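You operate a simulated robot arm through the tools that you are given. There is no shell and no other tool.

You run a simulated robot arm. Do the job below in one go: nothing can be reset, and whatever is moved stays where it is left.

Task
Close up: steamer dial to 0, red switch off, steel pan back in its row, peg plate pushed in.
Where things are to end (x, y in the base frame): steel pan within 40 mm of [600, 260].

The check looks at the end state, three seconds after you hand in, the way a careful person would. Anything else that was tipped, shoved, dropped, spilled or broken makes it a failure.

Robot
A 7-joint arm with a two-finger parallel gripper, fixed in place. Base frame: the origin is at the foot of the arm, x ahead of it, y to its left, z up; the work surface is at about z = 850. Readings come in mm, rad, newtons and seconds.
With the tool pointing down near the work surface it reaches from about 380 to 800 mm from the base axis. Its first joint turns from -2.496 to 2.496 rad. Payload 3 kg.
The tool frame sits at the grasp point between the pads (the TCP): z along the fingers, y along the line on which they close. The tips reach 30 mm beyond it. Largest opening 110 mm; finger width 20, thickness 10; the body of the gripper, 48 by 112 mm, starts 55 mm behind the TCP.
Orientation is told as [roll, pitch, yaw] about the base's x, y, z axes, in that order, counted from this pose: with the fingers straight down and closing along the base's y, the tool's x points along the base's -x, its y along +y and its z along -z.

Tools
- The arm moves only by the tool servo_tool. Its argument "moves" is a list of rows, each an object of numbers (a shift or turn left out is 0, a gripper value left out holds the last): "x", "y", "z": the shift along the tool's x, y, z in mm; "rx", "ry", "rz": the turn, a rotation vector about the tool's x, y, z in degrees. In form: [{"x": .., "y": .., "z": .., "rx": .., "ry": .., "rz": ..}, ...]. A call has 1 to 20 rows; each row shifts and turns the commanded pose from where the row before left it, along the tool's axes as they then stand. "gripper" is the finger opening in mm, from 0 to 110, set as the call begins (left out, the last holds). A row lasts 0.2 s, in which the tool goes at most 50 mm and 0.15 rad; a call with a longer step from one row to the next is refused whole, and so is a gripper value outside its range. A pose out of reach is approached as far as the arm can. The call stops where the force on the tool passes 40 N (or 10 N more than at its start, if that is more) or the arm is blocked; 0.2 s more then pass. The fingers move at their own pace (about 153 mm/s each) and stop on an object; they squeeze with about 38 N. The grip force told is the motor's: it shows also when the fingers shut on nothing. Time passes only in rows, and 0.2 s behind the last, so rows that do not move let the fingers close. The reply holds the time, the measured pose of the TCP, the force on the tool along the base axes, the opening and the grip force, in the units named above and with some noise, with the torque about the TCP (base axes, N m) and any sound that the robot's microphone picked up.
- Cameras (640 x 400 px; columns grow to the right, rows downward): "scene" is fixed at [219.2, 499.2, 1662.8]; the picture's right is [0.20, -0.98, 0.00], its down [-0.86, -0.17, -0.48] and it looks along [0.47, 0.10, -0.87] (base axes); focal length 267 px, centre (320, 200). "wrist" rides on the gripper at [72, 17, -103] in the tool frame; the picture's right is [-0.23, 0.97, 0.00], its down [-0.76, -0.18, -0.62] and it looks along [-0.61, -0.14, 0.78] (tool axes); focal length 222 px, centre (320, 200). There is no depth. A picture from a camera that has moved, and an enlarged one, comes with that camera's place and axes in the base frame and with its lens.
- get_image(camera): a new picture of that camera. It takes no simulated time.
- slide_trunk(by): slides the trunk up (or, below 0, down) by that many mm; the arm rides with it, the base frame stays. It gives what a move gives, with no picture.
- zoom(camera, box): a new picture of the part [left, top, right, bottom] of that camera's present view, enlarged. It takes no simulated time.
- finish_job(): hands the job in; it is judged then, once.

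Nothing tells you positions but the pictures and the camera data. Unless the task says otherwise, let go and move clear before handing in.

The tools are called as name(argument=value, ...) on one line, values as JSON. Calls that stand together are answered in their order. servo_tool: Moves the arm, as the interface text tells. Its arguments: {"type":"object","properties":{"moves":{"type":"array"},"gripper":{"type":"number"}},"required":["moves"]} The other tools are called the same way: slide_trunk (by) slides the trunk up or down; get_image (camera) takes a picture; zoom (camera, box) takes an enlarged picture of a part of a camera's view; finish_job () hands the job in.

At the start:

```text
time_s: 0.0
tcp_pos: [534.0, 251.9, 1278.6]
tcp_rot: [0.0, 0.0, 0.001]
force: [-0.1, -0.6, 0.1]
ft_torque: [0.03, 0.02, -0.03]
width: 109.8
grasp_force: 0.1
trunk travel left (down, up): [-400.0, 90.0]
```

scene: 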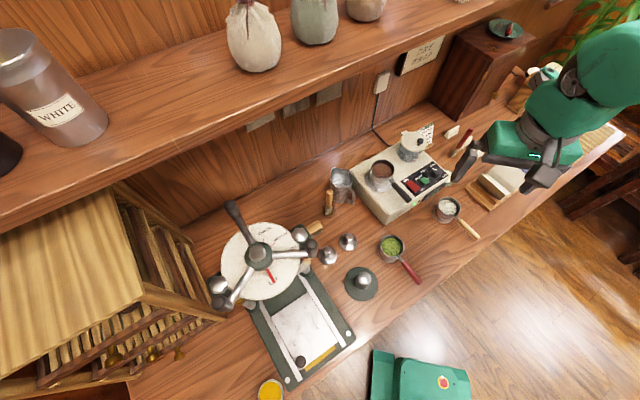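
wrist: 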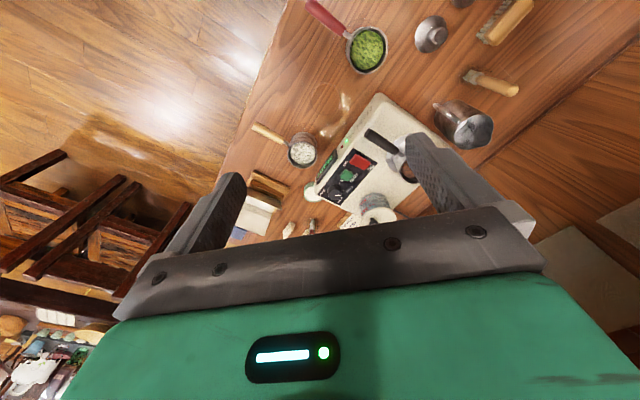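

I see a bench with a steamer box (dial, red/green switches), small pans, and a round press with a peg plate perhaps. I will look closer at each part before moving.

zoom(camera="scene", box=[340, 110, 500, 210])

zoom(camera="scene", box=[300, 200, 460, 300])

zoom(camera="scene", box=[190, 190, 350, 290])

zoom(camera="scene", box=[420, 0, 640, 220])

zoom(camera="scene", box=[0, 180, 240, 400])

zoom(camera="wrist", box=[220, 80, 480, 240])

```text
4.00 times, centred on (420, 160) of scene
camera zoom: at [219.2, 499.2, 1662.8], right [0.2, -0.98, 0.0], down [-0.86, -0.17, -0.48], along [0.47, 0.1, -0.87], focal length 1066 px, centre (-80, 360)
```

zoom: 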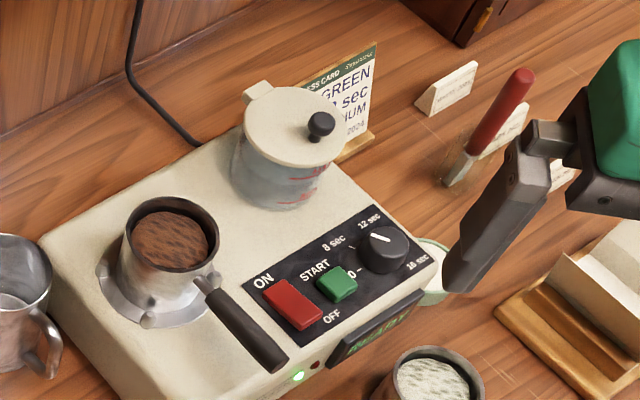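

```text
4.00 times, centred on (380, 250) of scene
camera zoom: at [219.2, 499.2, 1662.8], right [0.2, -0.98, 0.0], down [-0.86, -0.17, -0.48], along [0.47, 0.1, -0.87], focal length 1066 px, centre (80, 0)
```

zoom: 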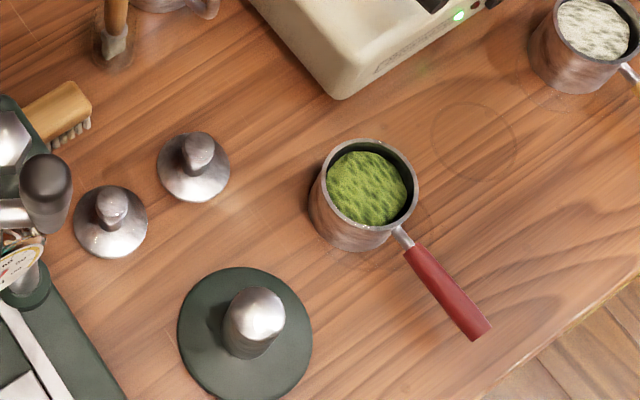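

```text
4.00 times, centred on (270, 240) of scene
camera zoom: at [219.2, 499.2, 1662.8], right [0.2, -0.98, 0.0], down [-0.86, -0.17, -0.48], along [0.47, 0.1, -0.87], focal length 1066 px, centre (520, 40)
```

zoom: 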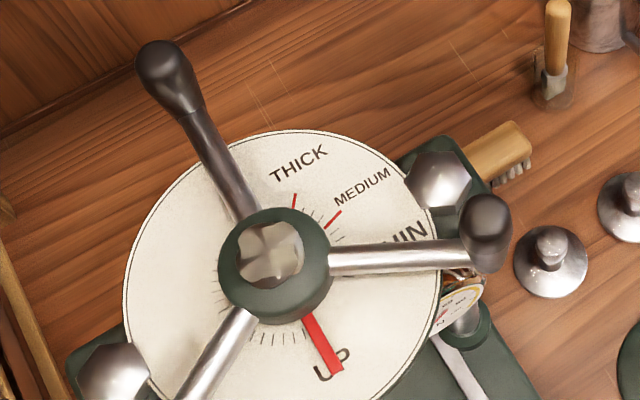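

```text
1.82 times, centred on (530, 110) of scene
camera zoom: at [219.2, 499.2, 1662.8], right [0.2, -0.98, 0.0], down [-0.86, -0.17, -0.48], along [0.47, 0.1, -0.87], focal length 485 px, centre (-62, 364)
```

zoom: 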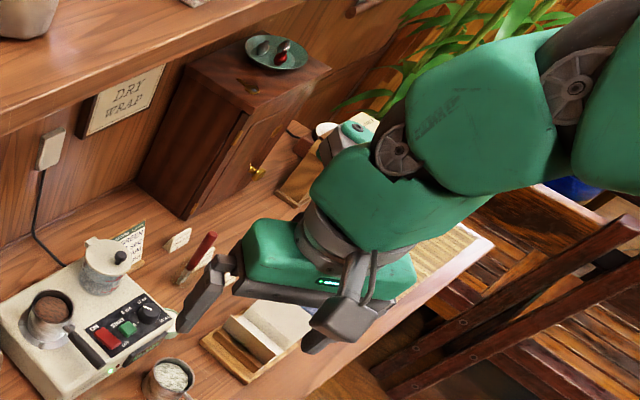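

```text
1.82 times, centred on (120, 290) of scene
camera zoom: at [219.2, 499.2, 1662.8], right [0.2, -0.98, 0.0], down [-0.86, -0.17, -0.48], along [0.47, 0.1, -0.87], focal length 485 px, centre (684, 36)
```

zoom: 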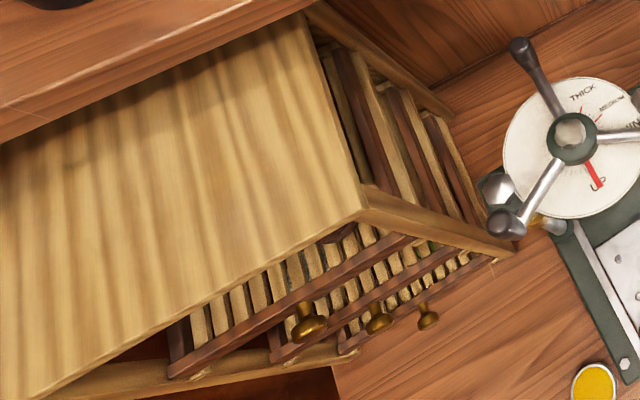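

```text
2.46 times, centred on (350, 160) of wrist
camera zoom: at [461.3, 269.1, 1383.4], right [0.23, 0.97, 0.0], down [0.76, -0.18, 0.62], along [0.61, -0.14, -0.78], focal length 547 px, centre (246, 298)
```

zoom: 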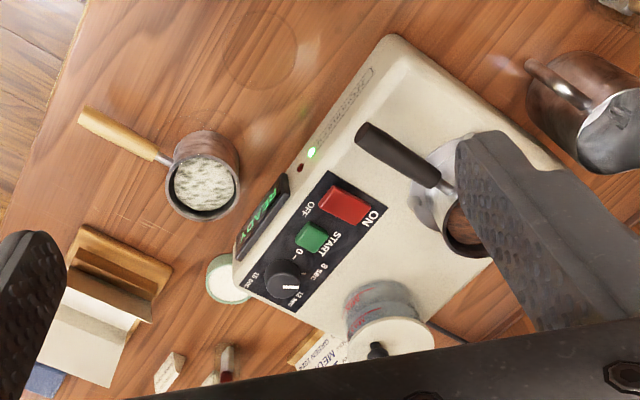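

The faint ring at about scene (417, 235) matches [600, 260], between the white-filled and green-filled pans, so the steel pan should be the black-handled one on the steamer. Next I look closer at the peg plate candidates, the pan, the dial and the switch.

zoom(camera="scene", box=[240, 270, 370, 390])

zoom(camera="scene", box=[360, 150, 420, 210])

zoom(camera="scene", box=[395, 155, 455, 205])

zoom(camera="scene", box=[440, 90, 640, 215])

zoom(camera="scene", box=[100, 170, 240, 270])

zoom(camera="wrist", box=[0, 120, 160, 400])

```text
3.33 times, centred on (305, 330) of scene
camera zoom: at [219.2, 499.2, 1662.8], right [0.2, -0.98, 0.0], down [-0.86, -0.17, -0.48], along [0.47, 0.1, -0.87], focal length 889 px, centre (370, -233)
```

zoom: 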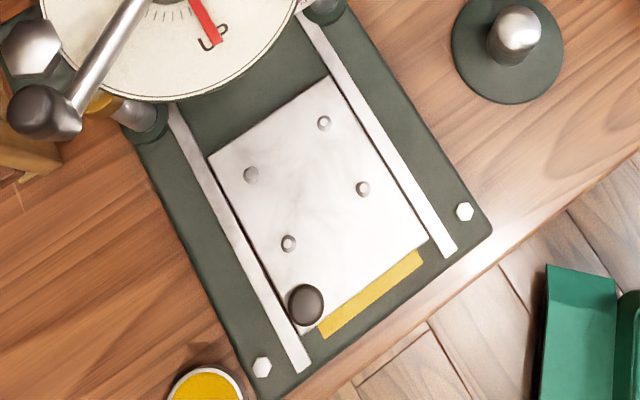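

```text
6.67 times, centred on (390, 180) of scene
camera zoom: at [219.2, 499.2, 1662.8], right [0.2, -0.98, 0.0], down [-0.86, -0.17, -0.48], along [0.47, 0.1, -0.87], focal length 1777 px, centre (-147, 333)
```

zoom: 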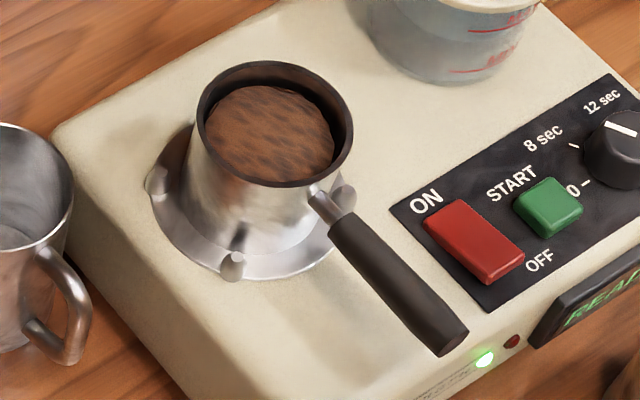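

```text
8.00 times, centred on (425, 180) of scene
camera zoom: at [219.2, 499.2, 1662.8], right [0.2, -0.98, 0.0], down [-0.86, -0.17, -0.48], along [0.47, 0.1, -0.87], focal length 2133 px, centre (-520, 360)
```

zoom: 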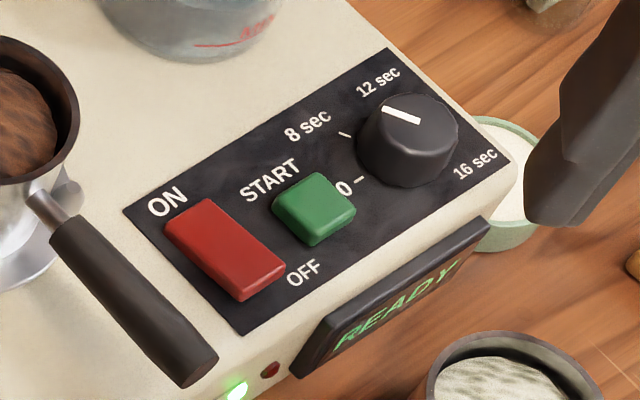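

```text
3.20 times, centred on (540, 152) of scene
camera zoom: at [219.2, 499.2, 1662.8], right [0.2, -0.98, 0.0], down [-0.86, -0.17, -0.48], along [0.47, 0.1, -0.87], focal length 853 px, centre (-384, 352)
```

zoom: 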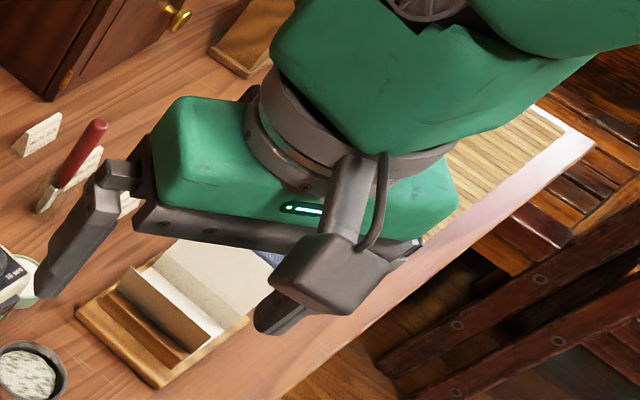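

```text
4.00 times, centred on (170, 220) of scene
camera zoom: at [219.2, 499.2, 1662.8], right [0.2, -0.98, 0.0], down [-0.86, -0.17, -0.48], along [0.47, 0.1, -0.87], focal length 1066 px, centre (920, 120)
```

zoom: 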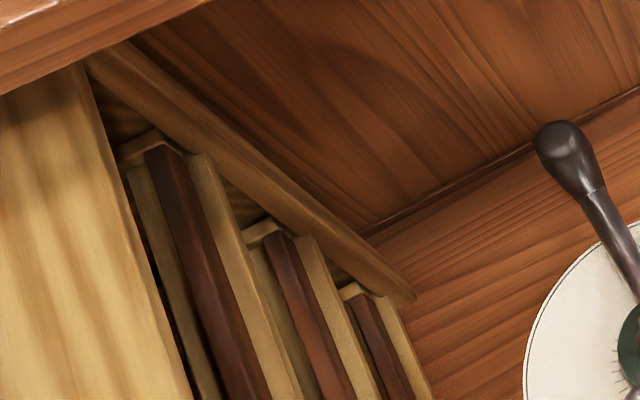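

```text
1.43 times, centred on (80, 260) of wrist
camera zoom: at [461.3, 269.1, 1383.4], right [0.23, 0.97, 0.0], down [0.76, -0.18, 0.62], along [0.61, -0.14, -0.78], focal length 317 px, centre (663, 114)
```

zoom: 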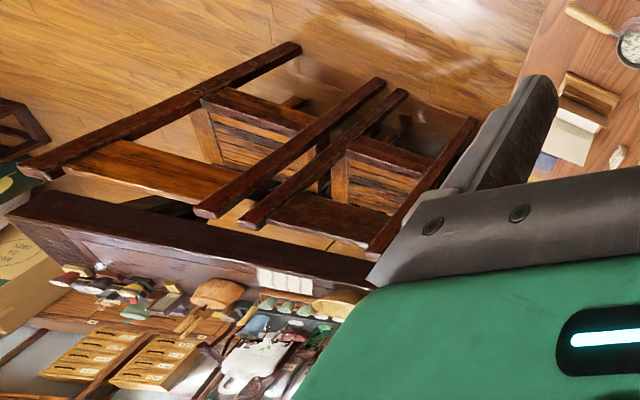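

The pan to move is the black-handled one sitting in the burner ring on the steamer. The peg plate is the white sliding plate with the knob on the press base. I'll turn the tool to match the bench, which sits at about 45°, and get a close look at the steamer panel.

servo_tool(moves=[{"rz": -7.5}, {"rz": -7.5}, {"rz": -7.5}, {"rz": -7.5}, {"rz": -7.5}, {"rz": -7.5}, {"x": -2, "y": -17, "z": 20}, {"x": -2, "y": -17, "z": 25}, {"x": -2, "y": -17, "z": 25}, {"x": -2, "y": -17, "z": 25}, {"x": -2, "y": -16, "z": 25}, {}])

```text
time_s: 2.6
tcp_pos: [601.0, 200.1, 1159.9]
tcp_rot: [0.0, 0.0, 0.784]
force: [-0.7, -0.5, 0.6]
ft_torque: [0.02, 0.0, -0.01]
width: 109.8
grasp_force: 0.0
trunk travel left (down, up): [-400.0, 90.0]
```

The tool is now at yaw 45° in front of the steamer. I'm taking wrist and scene pictures.

get_image(camera="wrist")

get_image(camera="scene")

zoom(camera="wrist", box=[230, 100, 430, 225])

```text
taken
camera wrist: at [536.9, 160.3, 1264.1], right [-0.53, 0.85, 0.0], down [0.66, 0.41, 0.62], along [0.53, 0.33, -0.78], focal length 222 px, centre (320, 200)
```

wrist: 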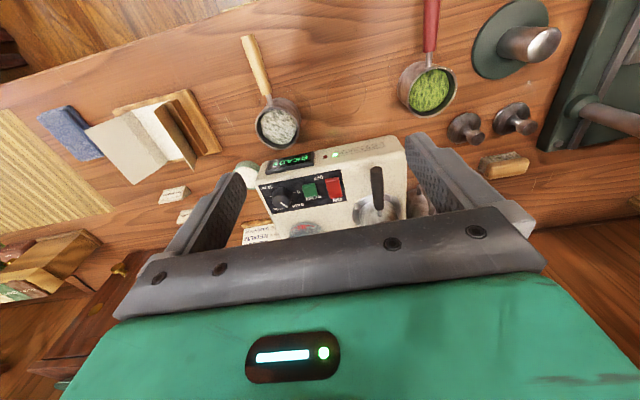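

```text
taken
```

scene: 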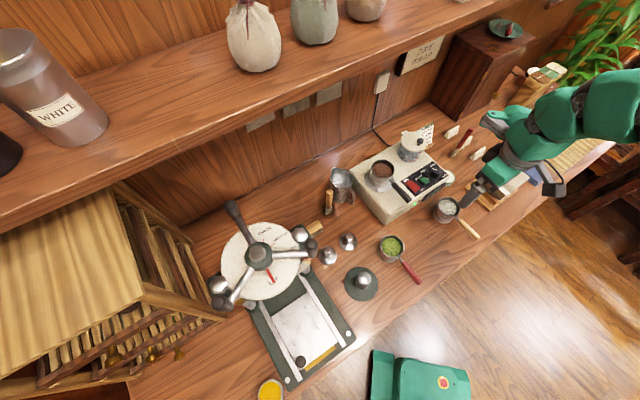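

```text
3.20 times, centred on (330, 162) of wrist
camera zoom: at [536.9, 160.3, 1264.1], right [-0.53, 0.85, 0.0], down [0.66, 0.41, 0.62], along [0.53, 0.33, -0.78], focal length 711 px, centre (288, 320)
```

zoom: 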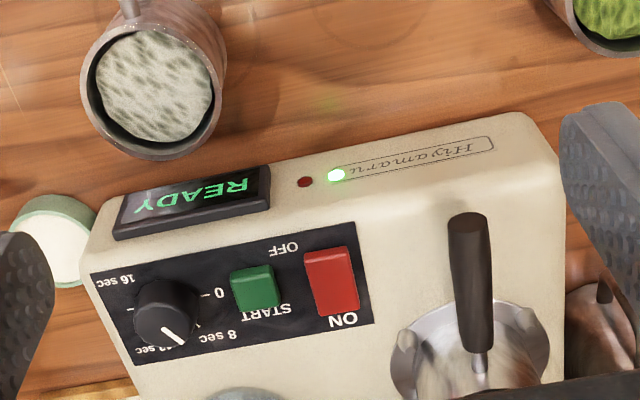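

The dial pointer sits somewhere between the 8 s and 12 s ticks. I'll zoom in to read its angles.

zoom(camera="wrist", box=[255, 170, 319, 210])

zoom(camera="wrist", box=[300, 150, 364, 190])

zoom(camera="wrist", box=[340, 150, 436, 210])

zoom(camera="scene", box=[411, 155, 461, 186])

```text
10.00 times, centred on (287, 190) of wrist
camera zoom: at [536.9, 160.3, 1264.1], right [-0.53, 0.85, 0.0], down [0.66, 0.41, 0.62], along [0.53, 0.33, -0.78], focal length 2221 px, centre (650, 300)
```

zoom: 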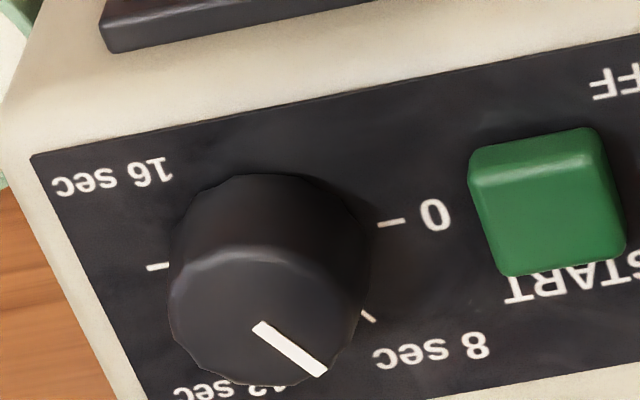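

```text
10.00 times, centred on (332, 170) of wrist
camera zoom: at [536.9, 160.3, 1264.1], right [-0.53, 0.85, 0.0], down [0.66, 0.41, 0.62], along [0.53, 0.33, -0.78], focal length 2221 px, centre (200, 500)
```

zoom: 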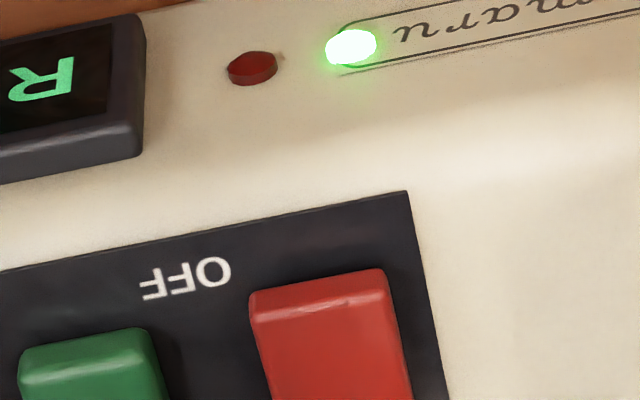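

```text
6.67 times, centred on (388, 180) of wrist
camera zoom: at [536.9, 160.3, 1264.1], right [-0.53, 0.85, 0.0], down [0.66, 0.41, 0.62], along [0.53, 0.33, -0.78], focal length 1481 px, centre (-133, 333)
```

zoom: 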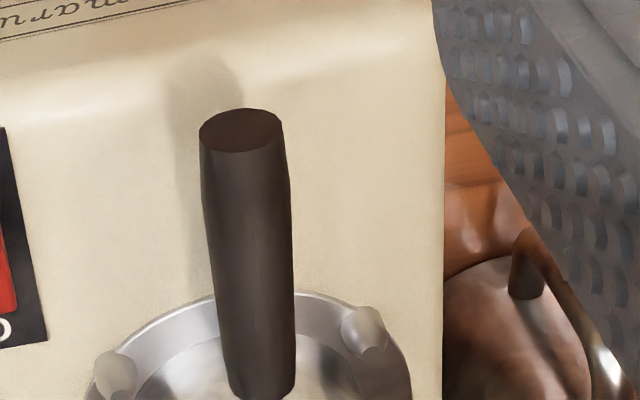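

```text
12.80 times, centred on (436, 170) of scene
camera zoom: at [219.2, 499.2, 1662.8], right [0.2, -0.98, 0.0], down [-0.86, -0.17, -0.48], along [0.47, 0.1, -0.87], focal length 3412 px, centre (-1165, 578)
```

zoom: 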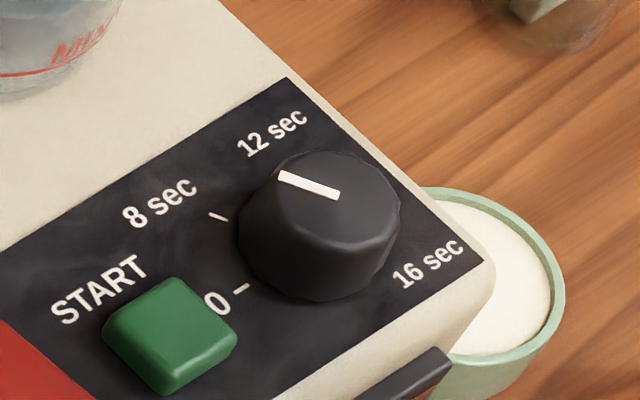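

The bench and steamer run at 45° in the base frame. The ticks 0, 8, 12 and 16 are 60° apart, and the pointer is at 8, so the dial needs 60° counter-clockwise seen from above. The red rocker's ON end is down, so I'll close the fingers and hover over its OFF end near (697, 287).

servo_tool(moves=[{"x": -22, "y": -1, "z": 15}, {"x": -22, "y": -1, "z": 20}, {"x": -22, "y": -1, "z": 20}, {"x": -22, "y": -1, "z": 20}, {"x": -22, "y": -1, "z": 20}, {"x": -20, "y": 0, "z": 20}, {"z": 15}, {}], gripper=0)

get_image(camera="wrist")

zoom(camera="scene", box=[350, 110, 478, 210])

```text
time_s: 4.4
tcp_pos: [695.6, 287.9, 1030.1]
tcp_rot: [0.001, 0.001, 0.785]
force: [0.4, -0.2, 0.5]
ft_torque: [-0.02, 0.02, 0.0]
width: 0.1
grasp_force: 37.4
trunk travel left (down, up): [-400.0, 90.0]
```

```text
taken
camera wrist: at [632.5, 248.7, 1134.2], right [-0.53, 0.85, 0.0], down [0.66, 0.41, 0.62], along [0.53, 0.33, -0.78], focal length 222 px, centre (320, 200)
```

wrist: 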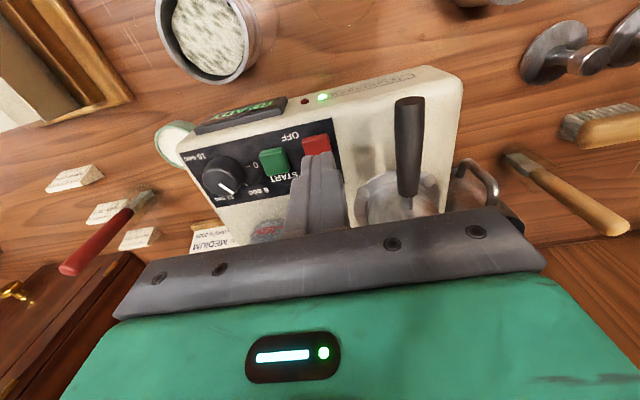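

```text
4.00 times, centred on (414, 160) of scene
camera zoom: at [219.2, 499.2, 1662.8], right [0.2, -0.98, 0.0], down [-0.86, -0.17, -0.48], along [0.47, 0.1, -0.87], focal length 1066 px, centre (-56, 360)
```

zoom: 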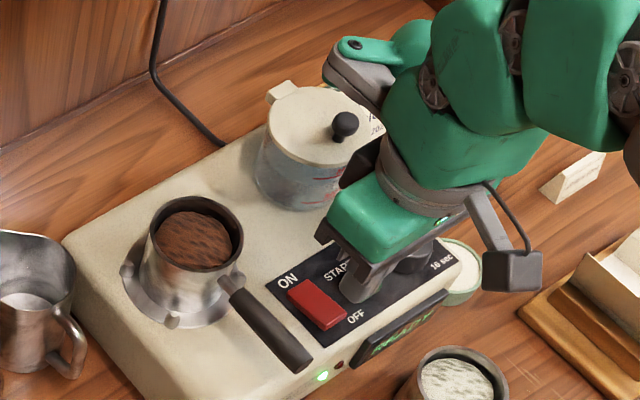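

zoom(camera="wrist", box=[272, 115, 368, 175])

```text
6.67 times, centred on (320, 145) of wrist
camera zoom: at [632.5, 248.7, 1134.2], right [-0.53, 0.85, 0.0], down [0.66, 0.41, 0.62], along [0.53, 0.33, -0.78], focal length 1481 px, centre (320, 567)
```

zoom: 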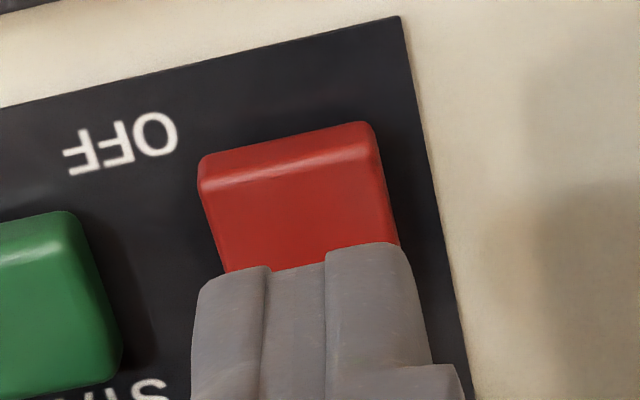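

The tool axis sits right over the OFF edge of the rocker. I'll shift a few mm inward and go down in small steps, watching the force.

servo_tool(moves=[{"x": -3.5, "y": -3.4}, {"z": 10}, {"z": 10}, {"z": 5}, {"z": 3}, {}])

zoom(camera="wrist", box=[256, 100, 384, 180])

zoom(camera="scene", box=[390, 160, 454, 200])

```text
time_s: 5.8
tcp_pos: [700.8, 287.9, 1001.6]
tcp_rot: [0.0, 0.001, 0.785]
force: [-0.4, 0.1, 0.7]
ft_torque: [-0.02, -0.03, -0.01]
width: 0.0
grasp_force: 38.0
trunk travel left (down, up): [-400.0, 90.0]
```

```text
5.00 times, centred on (320, 140) of wrist
camera zoom: at [636.9, 248.8, 1105.5], right [-0.53, 0.85, 0.0], down [0.66, 0.41, 0.62], along [0.53, 0.33, -0.78], focal length 1111 px, centre (320, 500)
```

zoom: 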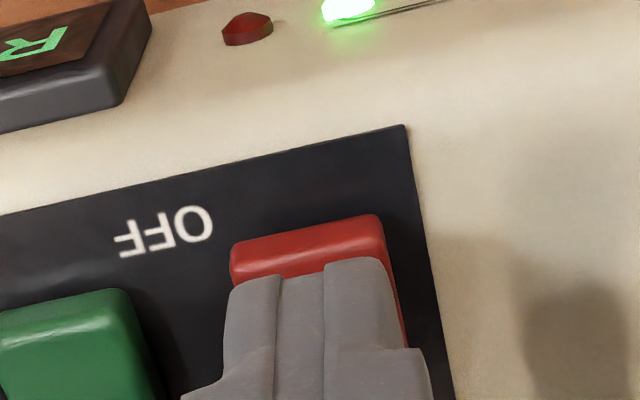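

```text
10.00 times, centred on (422, 180) of scene
camera zoom: at [219.2, 499.2, 1662.8], right [0.2, -0.98, 0.0], down [-0.86, -0.17, -0.48], along [0.47, 0.1, -0.87], focal length 2666 px, centre (-700, 400)
```

zoom: 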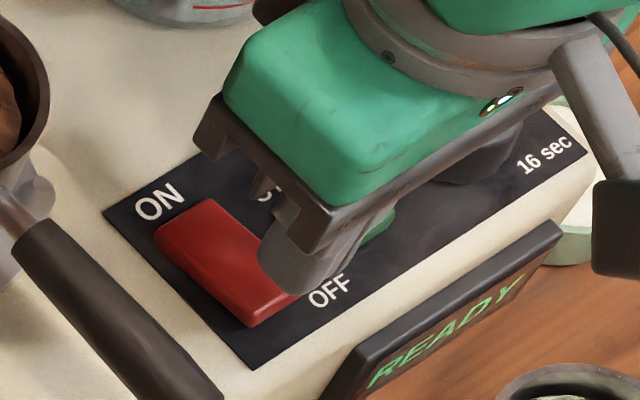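

The tip is lined up with the OFF end. I'm pressing down in 2 mm steps; the force guard will stop the arm.

servo_tool(moves=[{"z": 2}, {"z": 2}, {"z": 2}, {"z": 2}, {"z": 2}, {"z": 2}, {"z": 2}, {}])

zoom(camera="wrist", box=[256, 100, 384, 180])

```text
time_s: 7.6
tcp_pos: [699.8, 287.3, 986.5]
tcp_rot: [0.0, 0.0, 0.785]
force: [-0.8, -0.2, 0.3]
ft_torque: [-0.02, 0.0, -0.01]
width: 0.2
grasp_force: 37.7
trunk travel left (down, up): [-400.0, 90.0]
```

```text
5.00 times, centred on (320, 140) of wrist
camera zoom: at [637.3, 249.2, 1091.4], right [-0.53, 0.85, 0.0], down [0.66, 0.41, 0.62], along [0.53, 0.33, -0.78], focal length 1111 px, centre (320, 500)
```

zoom: 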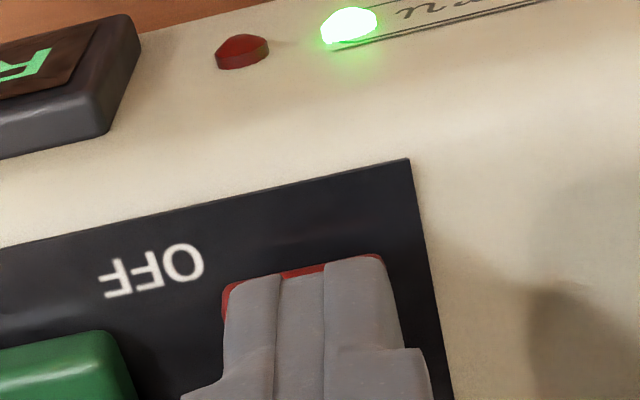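

There is no contact yet at tip z ≈ 956, so the switch is lower than I assumed. I'll shift 4 mm further inward and continue down.

servo_tool(moves=[{"x": -4, "y": -1}, {"z": 2}, {"z": 2}, {"z": 2}, {"z": 2}, {"z": 2}, {"z": 2}, {}])

zoom(camera="wrist", box=[256, 100, 384, 180])

zoom(camera="scene", box=[390, 160, 454, 200])

```text
time_s: 9.4
tcp_pos: [704.0, 289.8, 979.3]
tcp_rot: [0.0, -0.006, 0.785]
force: [8.2, -6.5, 37.9]
ft_torque: [0.17, -0.48, -0.1]
width: 0.0
grasp_force: 37.6
trunk travel left (down, up): [-400.0, 90.0]
```

```text
5.00 times, centred on (320, 140) of wrist
camera zoom: at [640.1, 250.8, 1083.1], right [-0.53, 0.85, 0.0], down [0.66, 0.41, 0.63], along [0.53, 0.33, -0.78], focal length 1111 px, centre (320, 500)
```

zoom: 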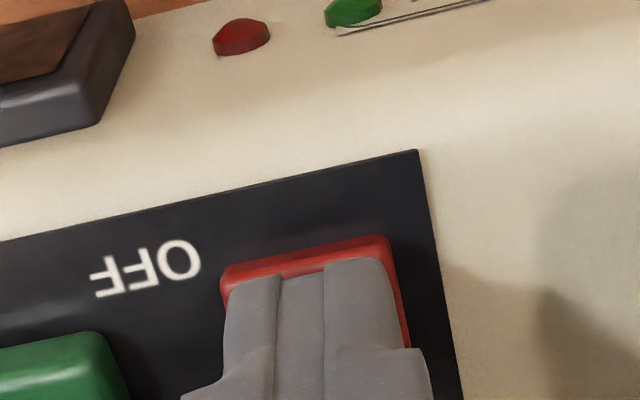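

```text
10.00 times, centred on (422, 180) of scene
camera zoom: at [219.2, 499.2, 1662.8], right [0.2, -0.98, 0.0], down [-0.86, -0.17, -0.48], along [0.47, 0.1, -0.87], focal length 2666 px, centre (-700, 400)
```

zoom: 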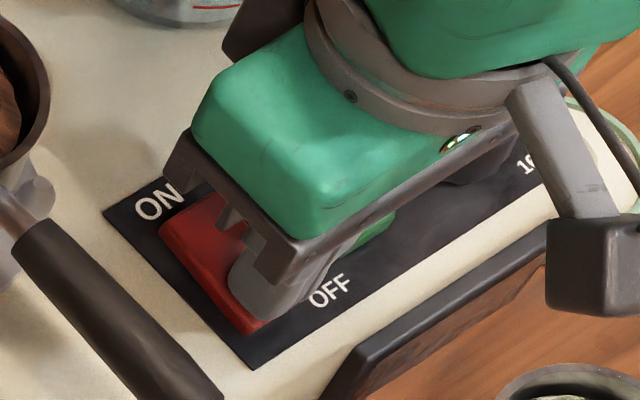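

The display and green lamp went dark, so the switch is off. I'll lift straight up and check the rocker.

servo_tool(moves=[{"z": -10}, {"z": -20}, {"z": -25}, {"z": -25}, {"z": -20}, {}])

zoom(camera="wrist", box=[200, 80, 440, 230])

zoom(camera="scene", box=[390, 150, 470, 200])

```text
time_s: 10.8
tcp_pos: [704.5, 289.9, 1072.3]
tcp_rot: [0.001, 0.0, 0.785]
force: [-0.4, 0.7, 0.2]
ft_torque: [0.0, 0.01, -0.03]
width: 0.0
grasp_force: 37.5
trunk travel left (down, up): [-400.0, 90.0]
```

```text
2.67 times, centred on (320, 155) of wrist
camera zoom: at [641.0, 251.8, 1177.6], right [-0.53, 0.85, 0.0], down [0.66, 0.41, 0.62], along [0.53, 0.33, -0.78], focal length 592 px, centre (320, 320)
```

zoom: 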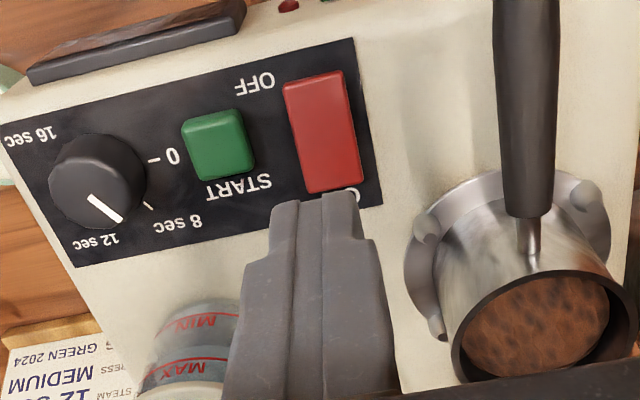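

```text
8.00 times, centred on (430, 175) of scene
camera zoom: at [219.2, 499.2, 1662.8], right [0.2, -0.98, 0.0], down [-0.86, -0.17, -0.48], along [0.47, 0.1, -0.87], focal length 2133 px, centre (-560, 400)
```

zoom: 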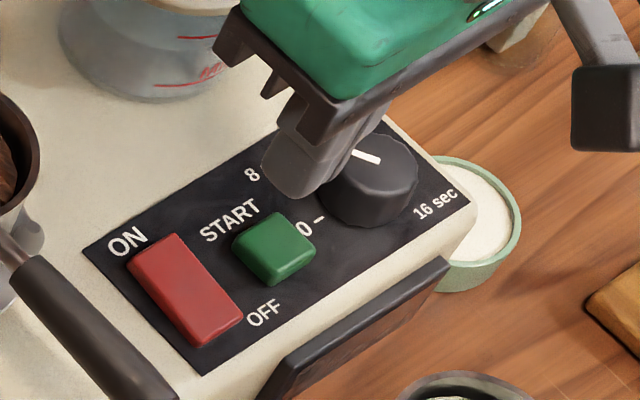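

The rocker now shows its OFF end down. From the two views the dial centre is near (781, 231), its top at z ≈ 961 and the panel at z ≈ 938. I'll turn the tool so the fingers avoid START and the tank, and move above the dial.

servo_tool(moves=[{"rz": 8.46}, {"rz": 8.46}, {"rz": 8.46}, {"rz": 8.46}, {"rz": 8.46}, {"rz": 8.46}, {"rz": 8.46}, {"rz": 8.46}, {"rz": 8.46}, {"rz": 8.46}, {"rz": 8.46}, {"rz": 8.46}, {"rz": 8.46}, {}], gripper=62)

servo_tool(moves=[{"x": -21.4, "y": 11.1}, {"x": -21.4, "y": 11.1}, {"x": -21.4, "y": 11.1}, {"x": -21.4, "y": 11.1}, {}, {}])

get_image(camera="wrist")

zoom(camera="scene", box=[370, 90, 530, 190])

```text
time_s: 13.8
tcp_pos: [704.9, 290.2, 1075.1]
tcp_rot: [-0.001, 0.0, -1.134]
force: [-0.5, 0.3, -0.6]
ft_torque: [0.04, -0.01, -0.01]
width: 62.2
grasp_force: 0.0
trunk travel left (down, up): [-400.0, 90.0]
```

```text
time_s: 15.2
tcp_pos: [745.0, 238.6, 1070.2]
tcp_rot: [-0.003, 0.001, -1.134]
force: [0.3, 0.8, -1.0]
ft_torque: [0.02, 0.04, 0.0]
width: 62.1
grasp_force: 0.0
out of reach, approached as far as the arm can: row 2, 3, 4
trunk travel left (down, up): [-400.0, 90.0]
```

```text
taken
camera wrist: at [730.0, 311.5, 1173.4], right [0.98, 0.21, 0.0], down [0.16, -0.77, 0.62], along [0.13, -0.61, -0.78], focal length 222 px, centre (320, 200)
```

wrist: 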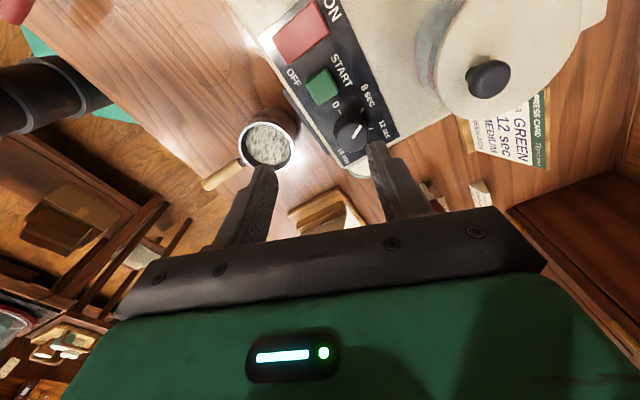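

```text
4.00 times, centred on (450, 140) of scene
camera zoom: at [219.2, 499.2, 1662.8], right [0.2, -0.98, 0.0], down [-0.86, -0.17, -0.48], along [0.47, 0.1, -0.87], focal length 1066 px, centre (-200, 440)
```

zoom: 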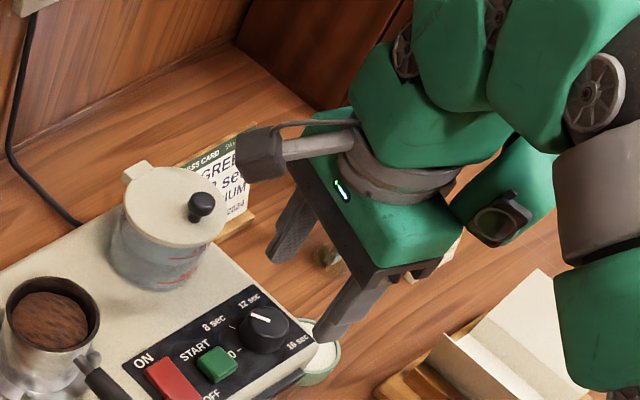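

The vertical tool cannot reach that far. I'll tilt the fingers about 10° outward in their own pad plane, at a yaw that still clears START and the tank, and see what pose I get.

servo_tool(moves=[{"rz": -7}, {"rz": -7}, {"rz": -7}, {"rz": -7}, {"rz": -7}, {"ry": -5}, {"ry": -5}, {}, {}])

get_image(camera="wrist")

```text
time_s: 17.2
tcp_pos: [746.3, 240.7, 1068.8]
tcp_rot: [-0.001, -0.175, -0.521]
force: [0.4, 0.2, 0.1]
ft_torque: [-0.03, 0.03, 0.04]
width: 62.1
grasp_force: 0.1
trunk travel left (down, up): [-400.0, 90.0]
```

```text
taken
camera wrist: at [677.4, 299.4, 1159.2], right [0.68, 0.73, 0.04], down [0.47, -0.47, 0.75], along [0.56, -0.49, -0.67], focal length 222 px, centre (320, 200)
```

wrist: 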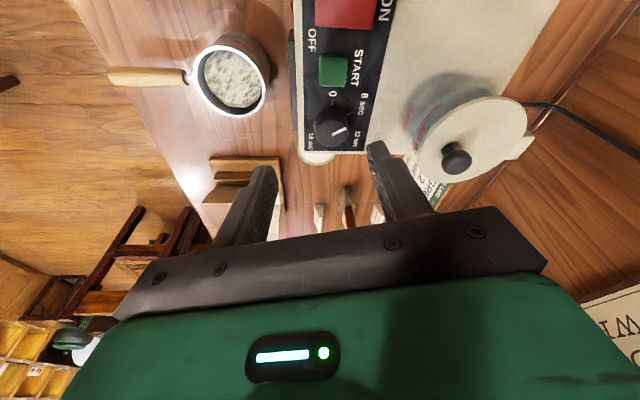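

The tilt worked and the commanded pose follows the reached one. I'll move to hover over the dial with tips at about z 1010.

servo_tool(moves=[{"x": -8.4, "y": 3, "z": 4}, {"x": -8.4, "y": 3, "z": 4}, {"x": -8.4, "y": 3, "z": 4}, {"z": 10, "x": 0}, {"z": 11.7}, {}], gripper=58)

get_image(camera="wrist")

zoom(camera="scene", box=[386, 120, 482, 180])

```text
time_s: 18.6
tcp_pos: [777.5, 231.4, 1040.4]
tcp_rot: [0.001, -0.171, -0.523]
force: [0.4, -0.5, 0.2]
ft_torque: [0.02, 0.02, 0.03]
width: 58.1
grasp_force: 0.0
trunk travel left (down, up): [-400.0, 90.0]
```

```text
taken
camera wrist: at [708.5, 291.2, 1130.5], right [0.68, 0.73, 0.04], down [0.47, -0.47, 0.75], along [0.56, -0.49, -0.67], focal length 222 px, centre (320, 200)
```

wrist: 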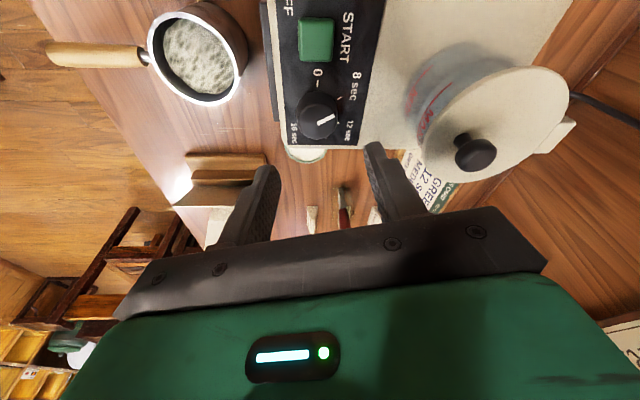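

```text
6.67 times, centred on (434, 150) of scene
camera zoom: at [219.2, 499.2, 1662.8], right [0.2, -0.98, 0.0], down [-0.86, -0.17, -0.48], along [0.47, 0.1, -0.87], focal length 1777 px, centre (-440, 533)
```

zoom: 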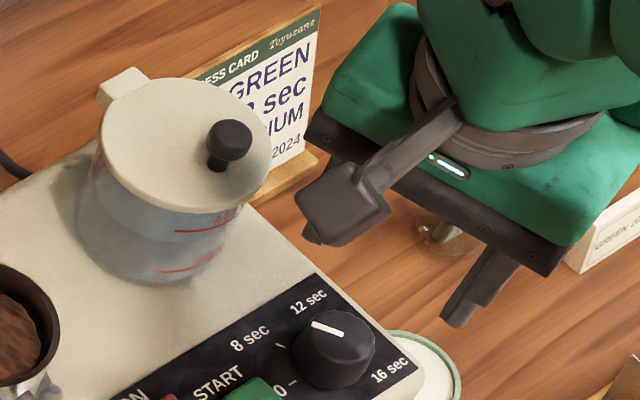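

zoom(camera="wrist", box=[256, 75, 400, 165])

```text
4.44 times, centred on (328, 120) of wrist
camera zoom: at [708.5, 291.2, 1130.5], right [0.68, 0.73, 0.04], down [0.47, -0.47, 0.75], along [0.56, -0.49, -0.67], focal length 987 px, centre (284, 556)
```

zoom: 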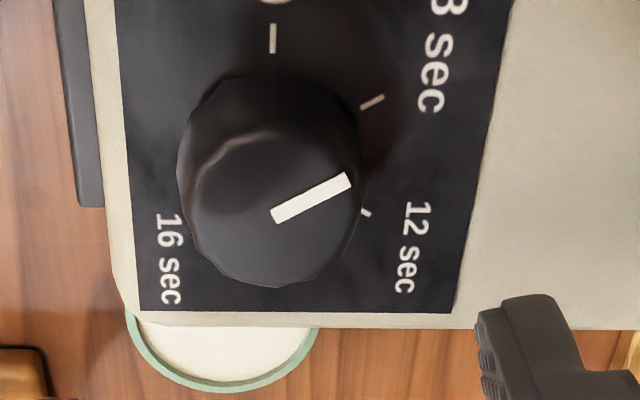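

The dial top centre reads (780, 230, 961), which matches the planned axis. I'll go straight down along base z to put the tips around the dial.

servo_tool(moves=[{"x": 1.7, "z": 9.85}, {"x": 1.7, "z": 9.85}, {"x": 1.7, "z": 9.85}, {"x": 1.7, "z": 9.85}, {"x": 0.85, "z": 4.9}, {"x": 0.85, "z": 4.9}, {}])

get_image(camera="wrist")

zoom(camera="wrist", box=[240, 90, 400, 190])

zoom(camera="scene", box=[386, 130, 482, 190])

```text
time_s: 20.2
tcp_pos: [776.7, 231.4, 990.9]
tcp_rot: [0.001, -0.174, -0.522]
force: [-0.3, -0.5, -1.0]
ft_torque: [0.02, -0.03, -0.02]
width: 58.1
grasp_force: 0.0
trunk travel left (down, up): [-400.0, 90.0]
```

```text
taken
camera wrist: at [708.6, 290.6, 1081.1], right [0.68, 0.73, 0.04], down [0.47, -0.47, 0.75], along [0.56, -0.49, -0.67], focal length 222 px, centre (320, 200)
```

wrist: 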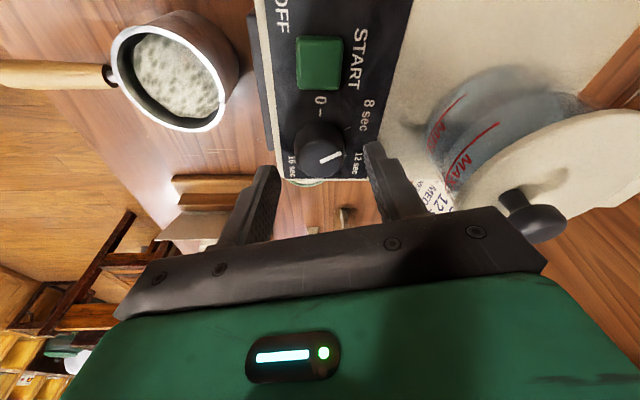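

```text
4.00 times, centred on (320, 140) of wrist
camera zoom: at [708.6, 290.6, 1081.1], right [0.68, 0.73, 0.04], down [0.47, -0.47, 0.75], along [0.56, -0.49, -0.67], focal length 888 px, centre (320, 440)
```

zoom: 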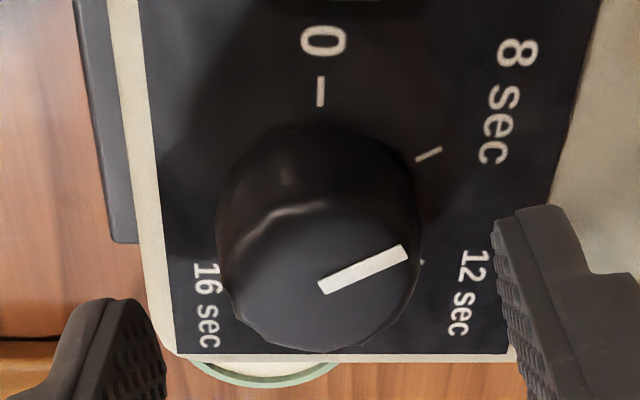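

```text
6.67 times, centred on (434, 160) of scene
camera zoom: at [219.2, 499.2, 1662.8], right [0.2, -0.98, 0.0], down [-0.86, -0.17, -0.48], along [0.47, 0.1, -0.87], focal length 1777 px, centre (-440, 467)
```

zoom: 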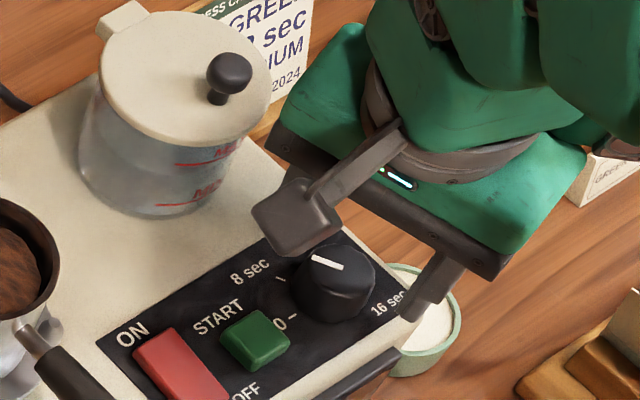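

The fingers straddle the dial evenly. I'll go down 15 mm more and then close on the dial.

servo_tool(moves=[{"x": 0.85, "z": 4.9}, {"x": 0.85, "z": 4.9}, {"x": 0.7, "z": 3.9}, {}])

zoom(camera="wrist", box=[240, 90, 400, 190])

```text
time_s: 21.2
tcp_pos: [777.6, 230.7, 977.9]
tcp_rot: [0.001, -0.174, -0.522]
force: [0.1, -0.4, 0.4]
ft_torque: [-0.02, 0.0, -0.01]
width: 58.1
grasp_force: 0.0
trunk travel left (down, up): [-400.0, 90.0]
```

```text
4.00 times, centred on (320, 140) of wrist
camera zoom: at [708.4, 290.8, 1067.6], right [0.68, 0.73, 0.04], down [0.47, -0.47, 0.75], along [0.56, -0.49, -0.67], focal length 888 px, centre (320, 440)
```

zoom: 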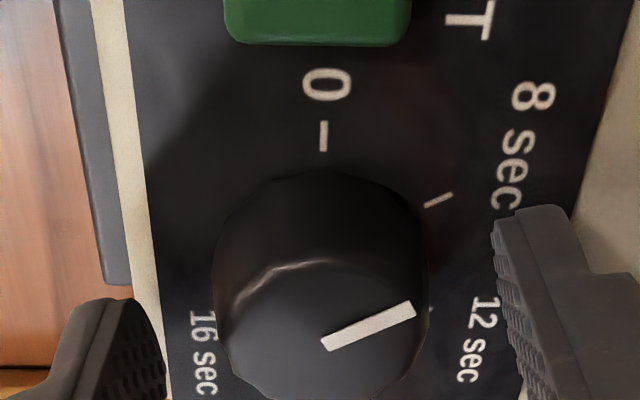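

servo_tool(moves=[{"x": 0.5, "z": 2.9}, {}])

servo_tool(moves=[{}, {}, {}], gripper=20)

zoom(camera="wrist", box=[240, 90, 400, 190])

```text
time_s: 21.8
tcp_pos: [777.9, 232.4, 975.0]
tcp_rot: [0.0, -0.176, -0.522]
force: [-0.2, 0.3, 0.1]
ft_torque: [-0.01, 0.0, 0.02]
width: 57.8
grasp_force: 0.2
trunk travel left (down, up): [-400.0, 90.0]
```

```text
time_s: 22.6
tcp_pos: [778.6, 232.8, 974.7]
tcp_rot: [0.001, -0.174, -0.521]
force: [4.8, 5.1, -0.1]
ft_torque: [0.25, -0.16, 0.02]
width: 35.3
grasp_force: 46.0
trunk travel left (down, up): [-400.0, 90.0]
```

```text
4.00 times, centred on (320, 140) of wrist
camera zoom: at [708.7, 291.4, 1065.2], right [0.68, 0.73, 0.04], down [0.47, -0.47, 0.75], along [0.56, -0.49, -0.67], focal length 888 px, centre (320, 440)
```

zoom: 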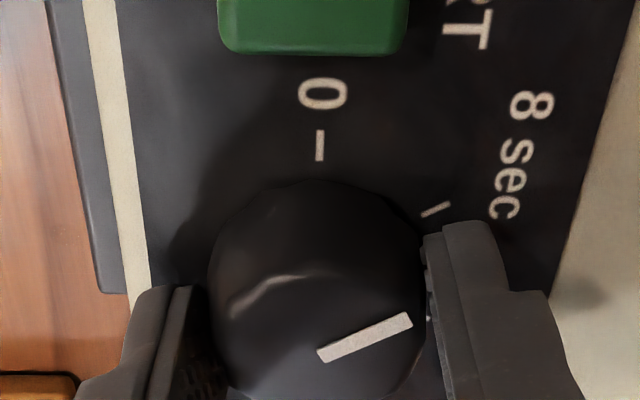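

The dial is gripped with the pads 35 mm apart. I'll turn 30° first about the vertical through the dial, keeping the pads centred on it, then check the pointer.

servo_tool(moves=[{"rx": -1.044, "rz": -5.91, "y": -0.44}, {"rx": -1.044, "rz": -5.91, "y": -0.44}, {"rx": -1.044, "rz": -5.91, "y": -0.44}, {"rx": -1.044, "rz": -5.91, "y": -0.44}, {"rx": -1.044, "rz": -5.91, "y": -0.44}, {}])

zoom(camera="wrist", box=[240, 90, 400, 190])

zoom(camera="scene", box=[400, 145, 480, 195])

```text
time_s: 24.0
tcp_pos: [778.2, 231.5, 974.9]
tcp_rot: [0.0, -0.173, 0.004]
force: [8.6, 14.9, 5.3]
ft_torque: [0.66, -0.7, 0.06]
width: 35.5
grasp_force: 45.1
trunk travel left (down, up): [-400.0, 90.0]
```

```text
4.00 times, centred on (320, 140) of wrist
camera zoom: at [688.0, 247.8, 1065.1], right [0.22, 0.97, 0.04], down [0.64, -0.18, 0.75], along [0.73, -0.14, -0.66], focal length 888 px, centre (320, 440)
```

zoom: 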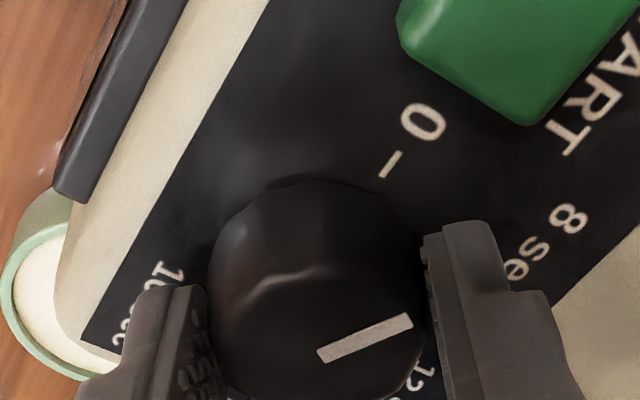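

```text
8.00 times, centred on (440, 170) of scene
camera zoom: at [219.2, 499.2, 1662.8], right [0.2, -0.98, 0.0], down [-0.86, -0.17, -0.48], along [0.47, 0.1, -0.87], focal length 2133 px, centre (-640, 440)
```

zoom: 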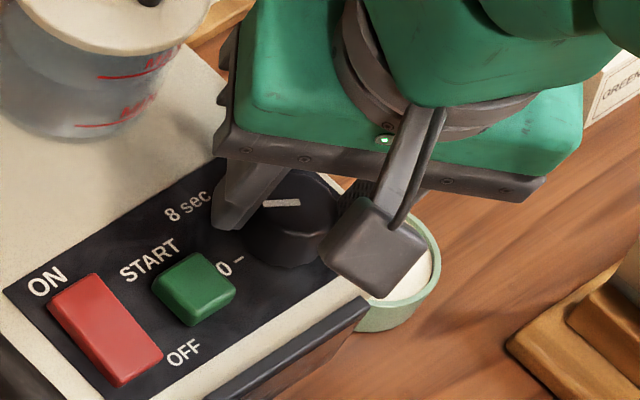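

The dial follows the grip exactly and is halfway. There is some side force, so I'll ease the command 2 mm toward it and read the force.

servo_tool(moves=[{"y": 2}, {}])

```text
time_s: 24.6
tcp_pos: [778.6, 231.6, 975.0]
tcp_rot: [-0.001, -0.173, -0.001]
force: [9.3, 6.7, 9.0]
ft_torque: [0.07, -0.16, 0.03]
width: 35.4
grasp_force: 45.2
trunk travel left (down, up): [-400.0, 90.0]
```

servo_tool(moves=[{"rx": -1.044, "rz": -5.91, "y": 0.2}, {"rx": -1.044, "rz": -5.91, "y": 0.0}, {"rx": -1.044, "rz": -5.91, "y": -0.2}, {"rx": -1.044, "rz": -5.91, "y": -0.2}, {"rx": -1.044, "rz": -5.91, "y": -0.2}, {}])

zoom(camera="wrist", box=[240, 90, 400, 190])

zoom(camera="scene", box=[400, 145, 480, 195])

```text
time_s: 26.0
tcp_pos: [778.3, 230.8, 975.8]
tcp_rot: [0.0, -0.173, 0.525]
force: [10.2, -3.7, 1.9]
ft_torque: [-0.2, -0.16, -0.23]
width: 35.4
grasp_force: 44.7
trunk travel left (down, up): [-400.0, 90.0]
```

```text
4.00 times, centred on (320, 140) of wrist
camera zoom: at [692.1, 200.2, 1065.3], right [-0.29, 0.95, 0.04], down [0.65, 0.17, 0.74], along [0.7, 0.24, -0.67], focal length 888 px, centre (320, 440)
```

zoom: 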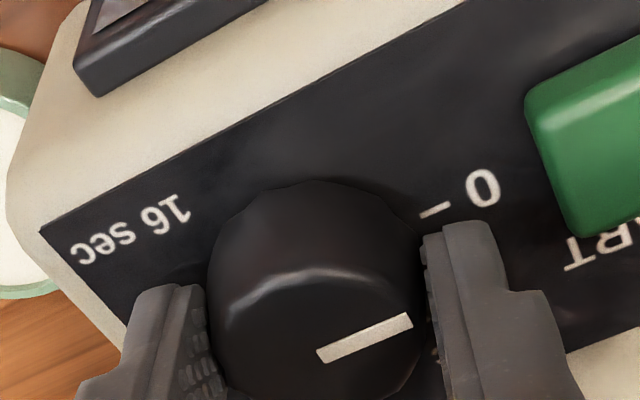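

```text
8.00 times, centred on (440, 170) of scene
camera zoom: at [219.2, 499.2, 1662.8], right [0.2, -0.98, 0.0], down [-0.86, -0.17, -0.48], along [0.47, 0.1, -0.87], focal length 2133 px, centre (-640, 440)
```

zoom: 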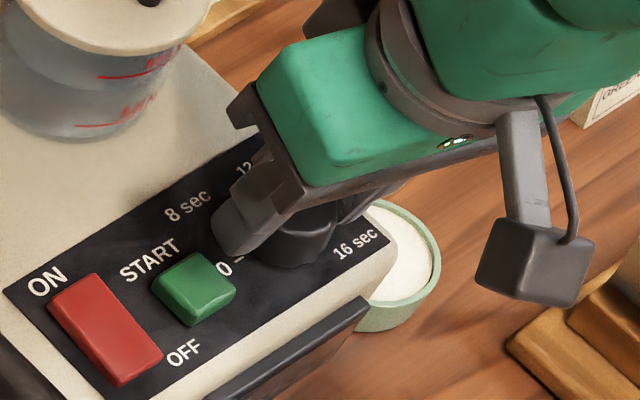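

The pointer is now parallel to the 0 tick after 59.9° of turn. I'll relieve the side force, open just enough to clear the dial, and lift straight up.

servo_tool(moves=[{"y": -2}, {}])

servo_tool(moves=[{}, {}], gripper=47)

zoom(camera="wrist", box=[240, 90, 400, 190])

```text
time_s: 26.6
tcp_pos: [777.7, 230.8, 976.1]
tcp_rot: [0.001, -0.173, 0.525]
force: [4.1, 1.4, 1.2]
ft_torque: [-0.07, 0.25, -0.15]
width: 35.4
grasp_force: 45.1
trunk travel left (down, up): [-400.0, 90.0]
```

```text
time_s: 27.2
tcp_pos: [778.5, 230.3, 975.2]
tcp_rot: [0.0, -0.173, 0.526]
force: [0.2, -0.2, 0.2]
ft_torque: [-0.01, 0.03, -0.03]
width: 47.2
grasp_force: 0.1
trunk travel left (down, up): [-400.0, 90.0]
```

```text
4.00 times, centred on (320, 140) of wrist
camera zoom: at [692.1, 199.8, 1065.5], right [-0.29, 0.95, 0.04], down [0.65, 0.17, 0.75], along [0.71, 0.24, -0.67], focal length 888 px, centre (320, 440)
```

zoom: 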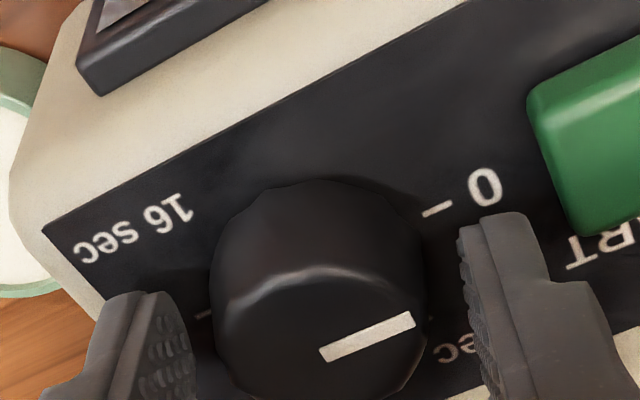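

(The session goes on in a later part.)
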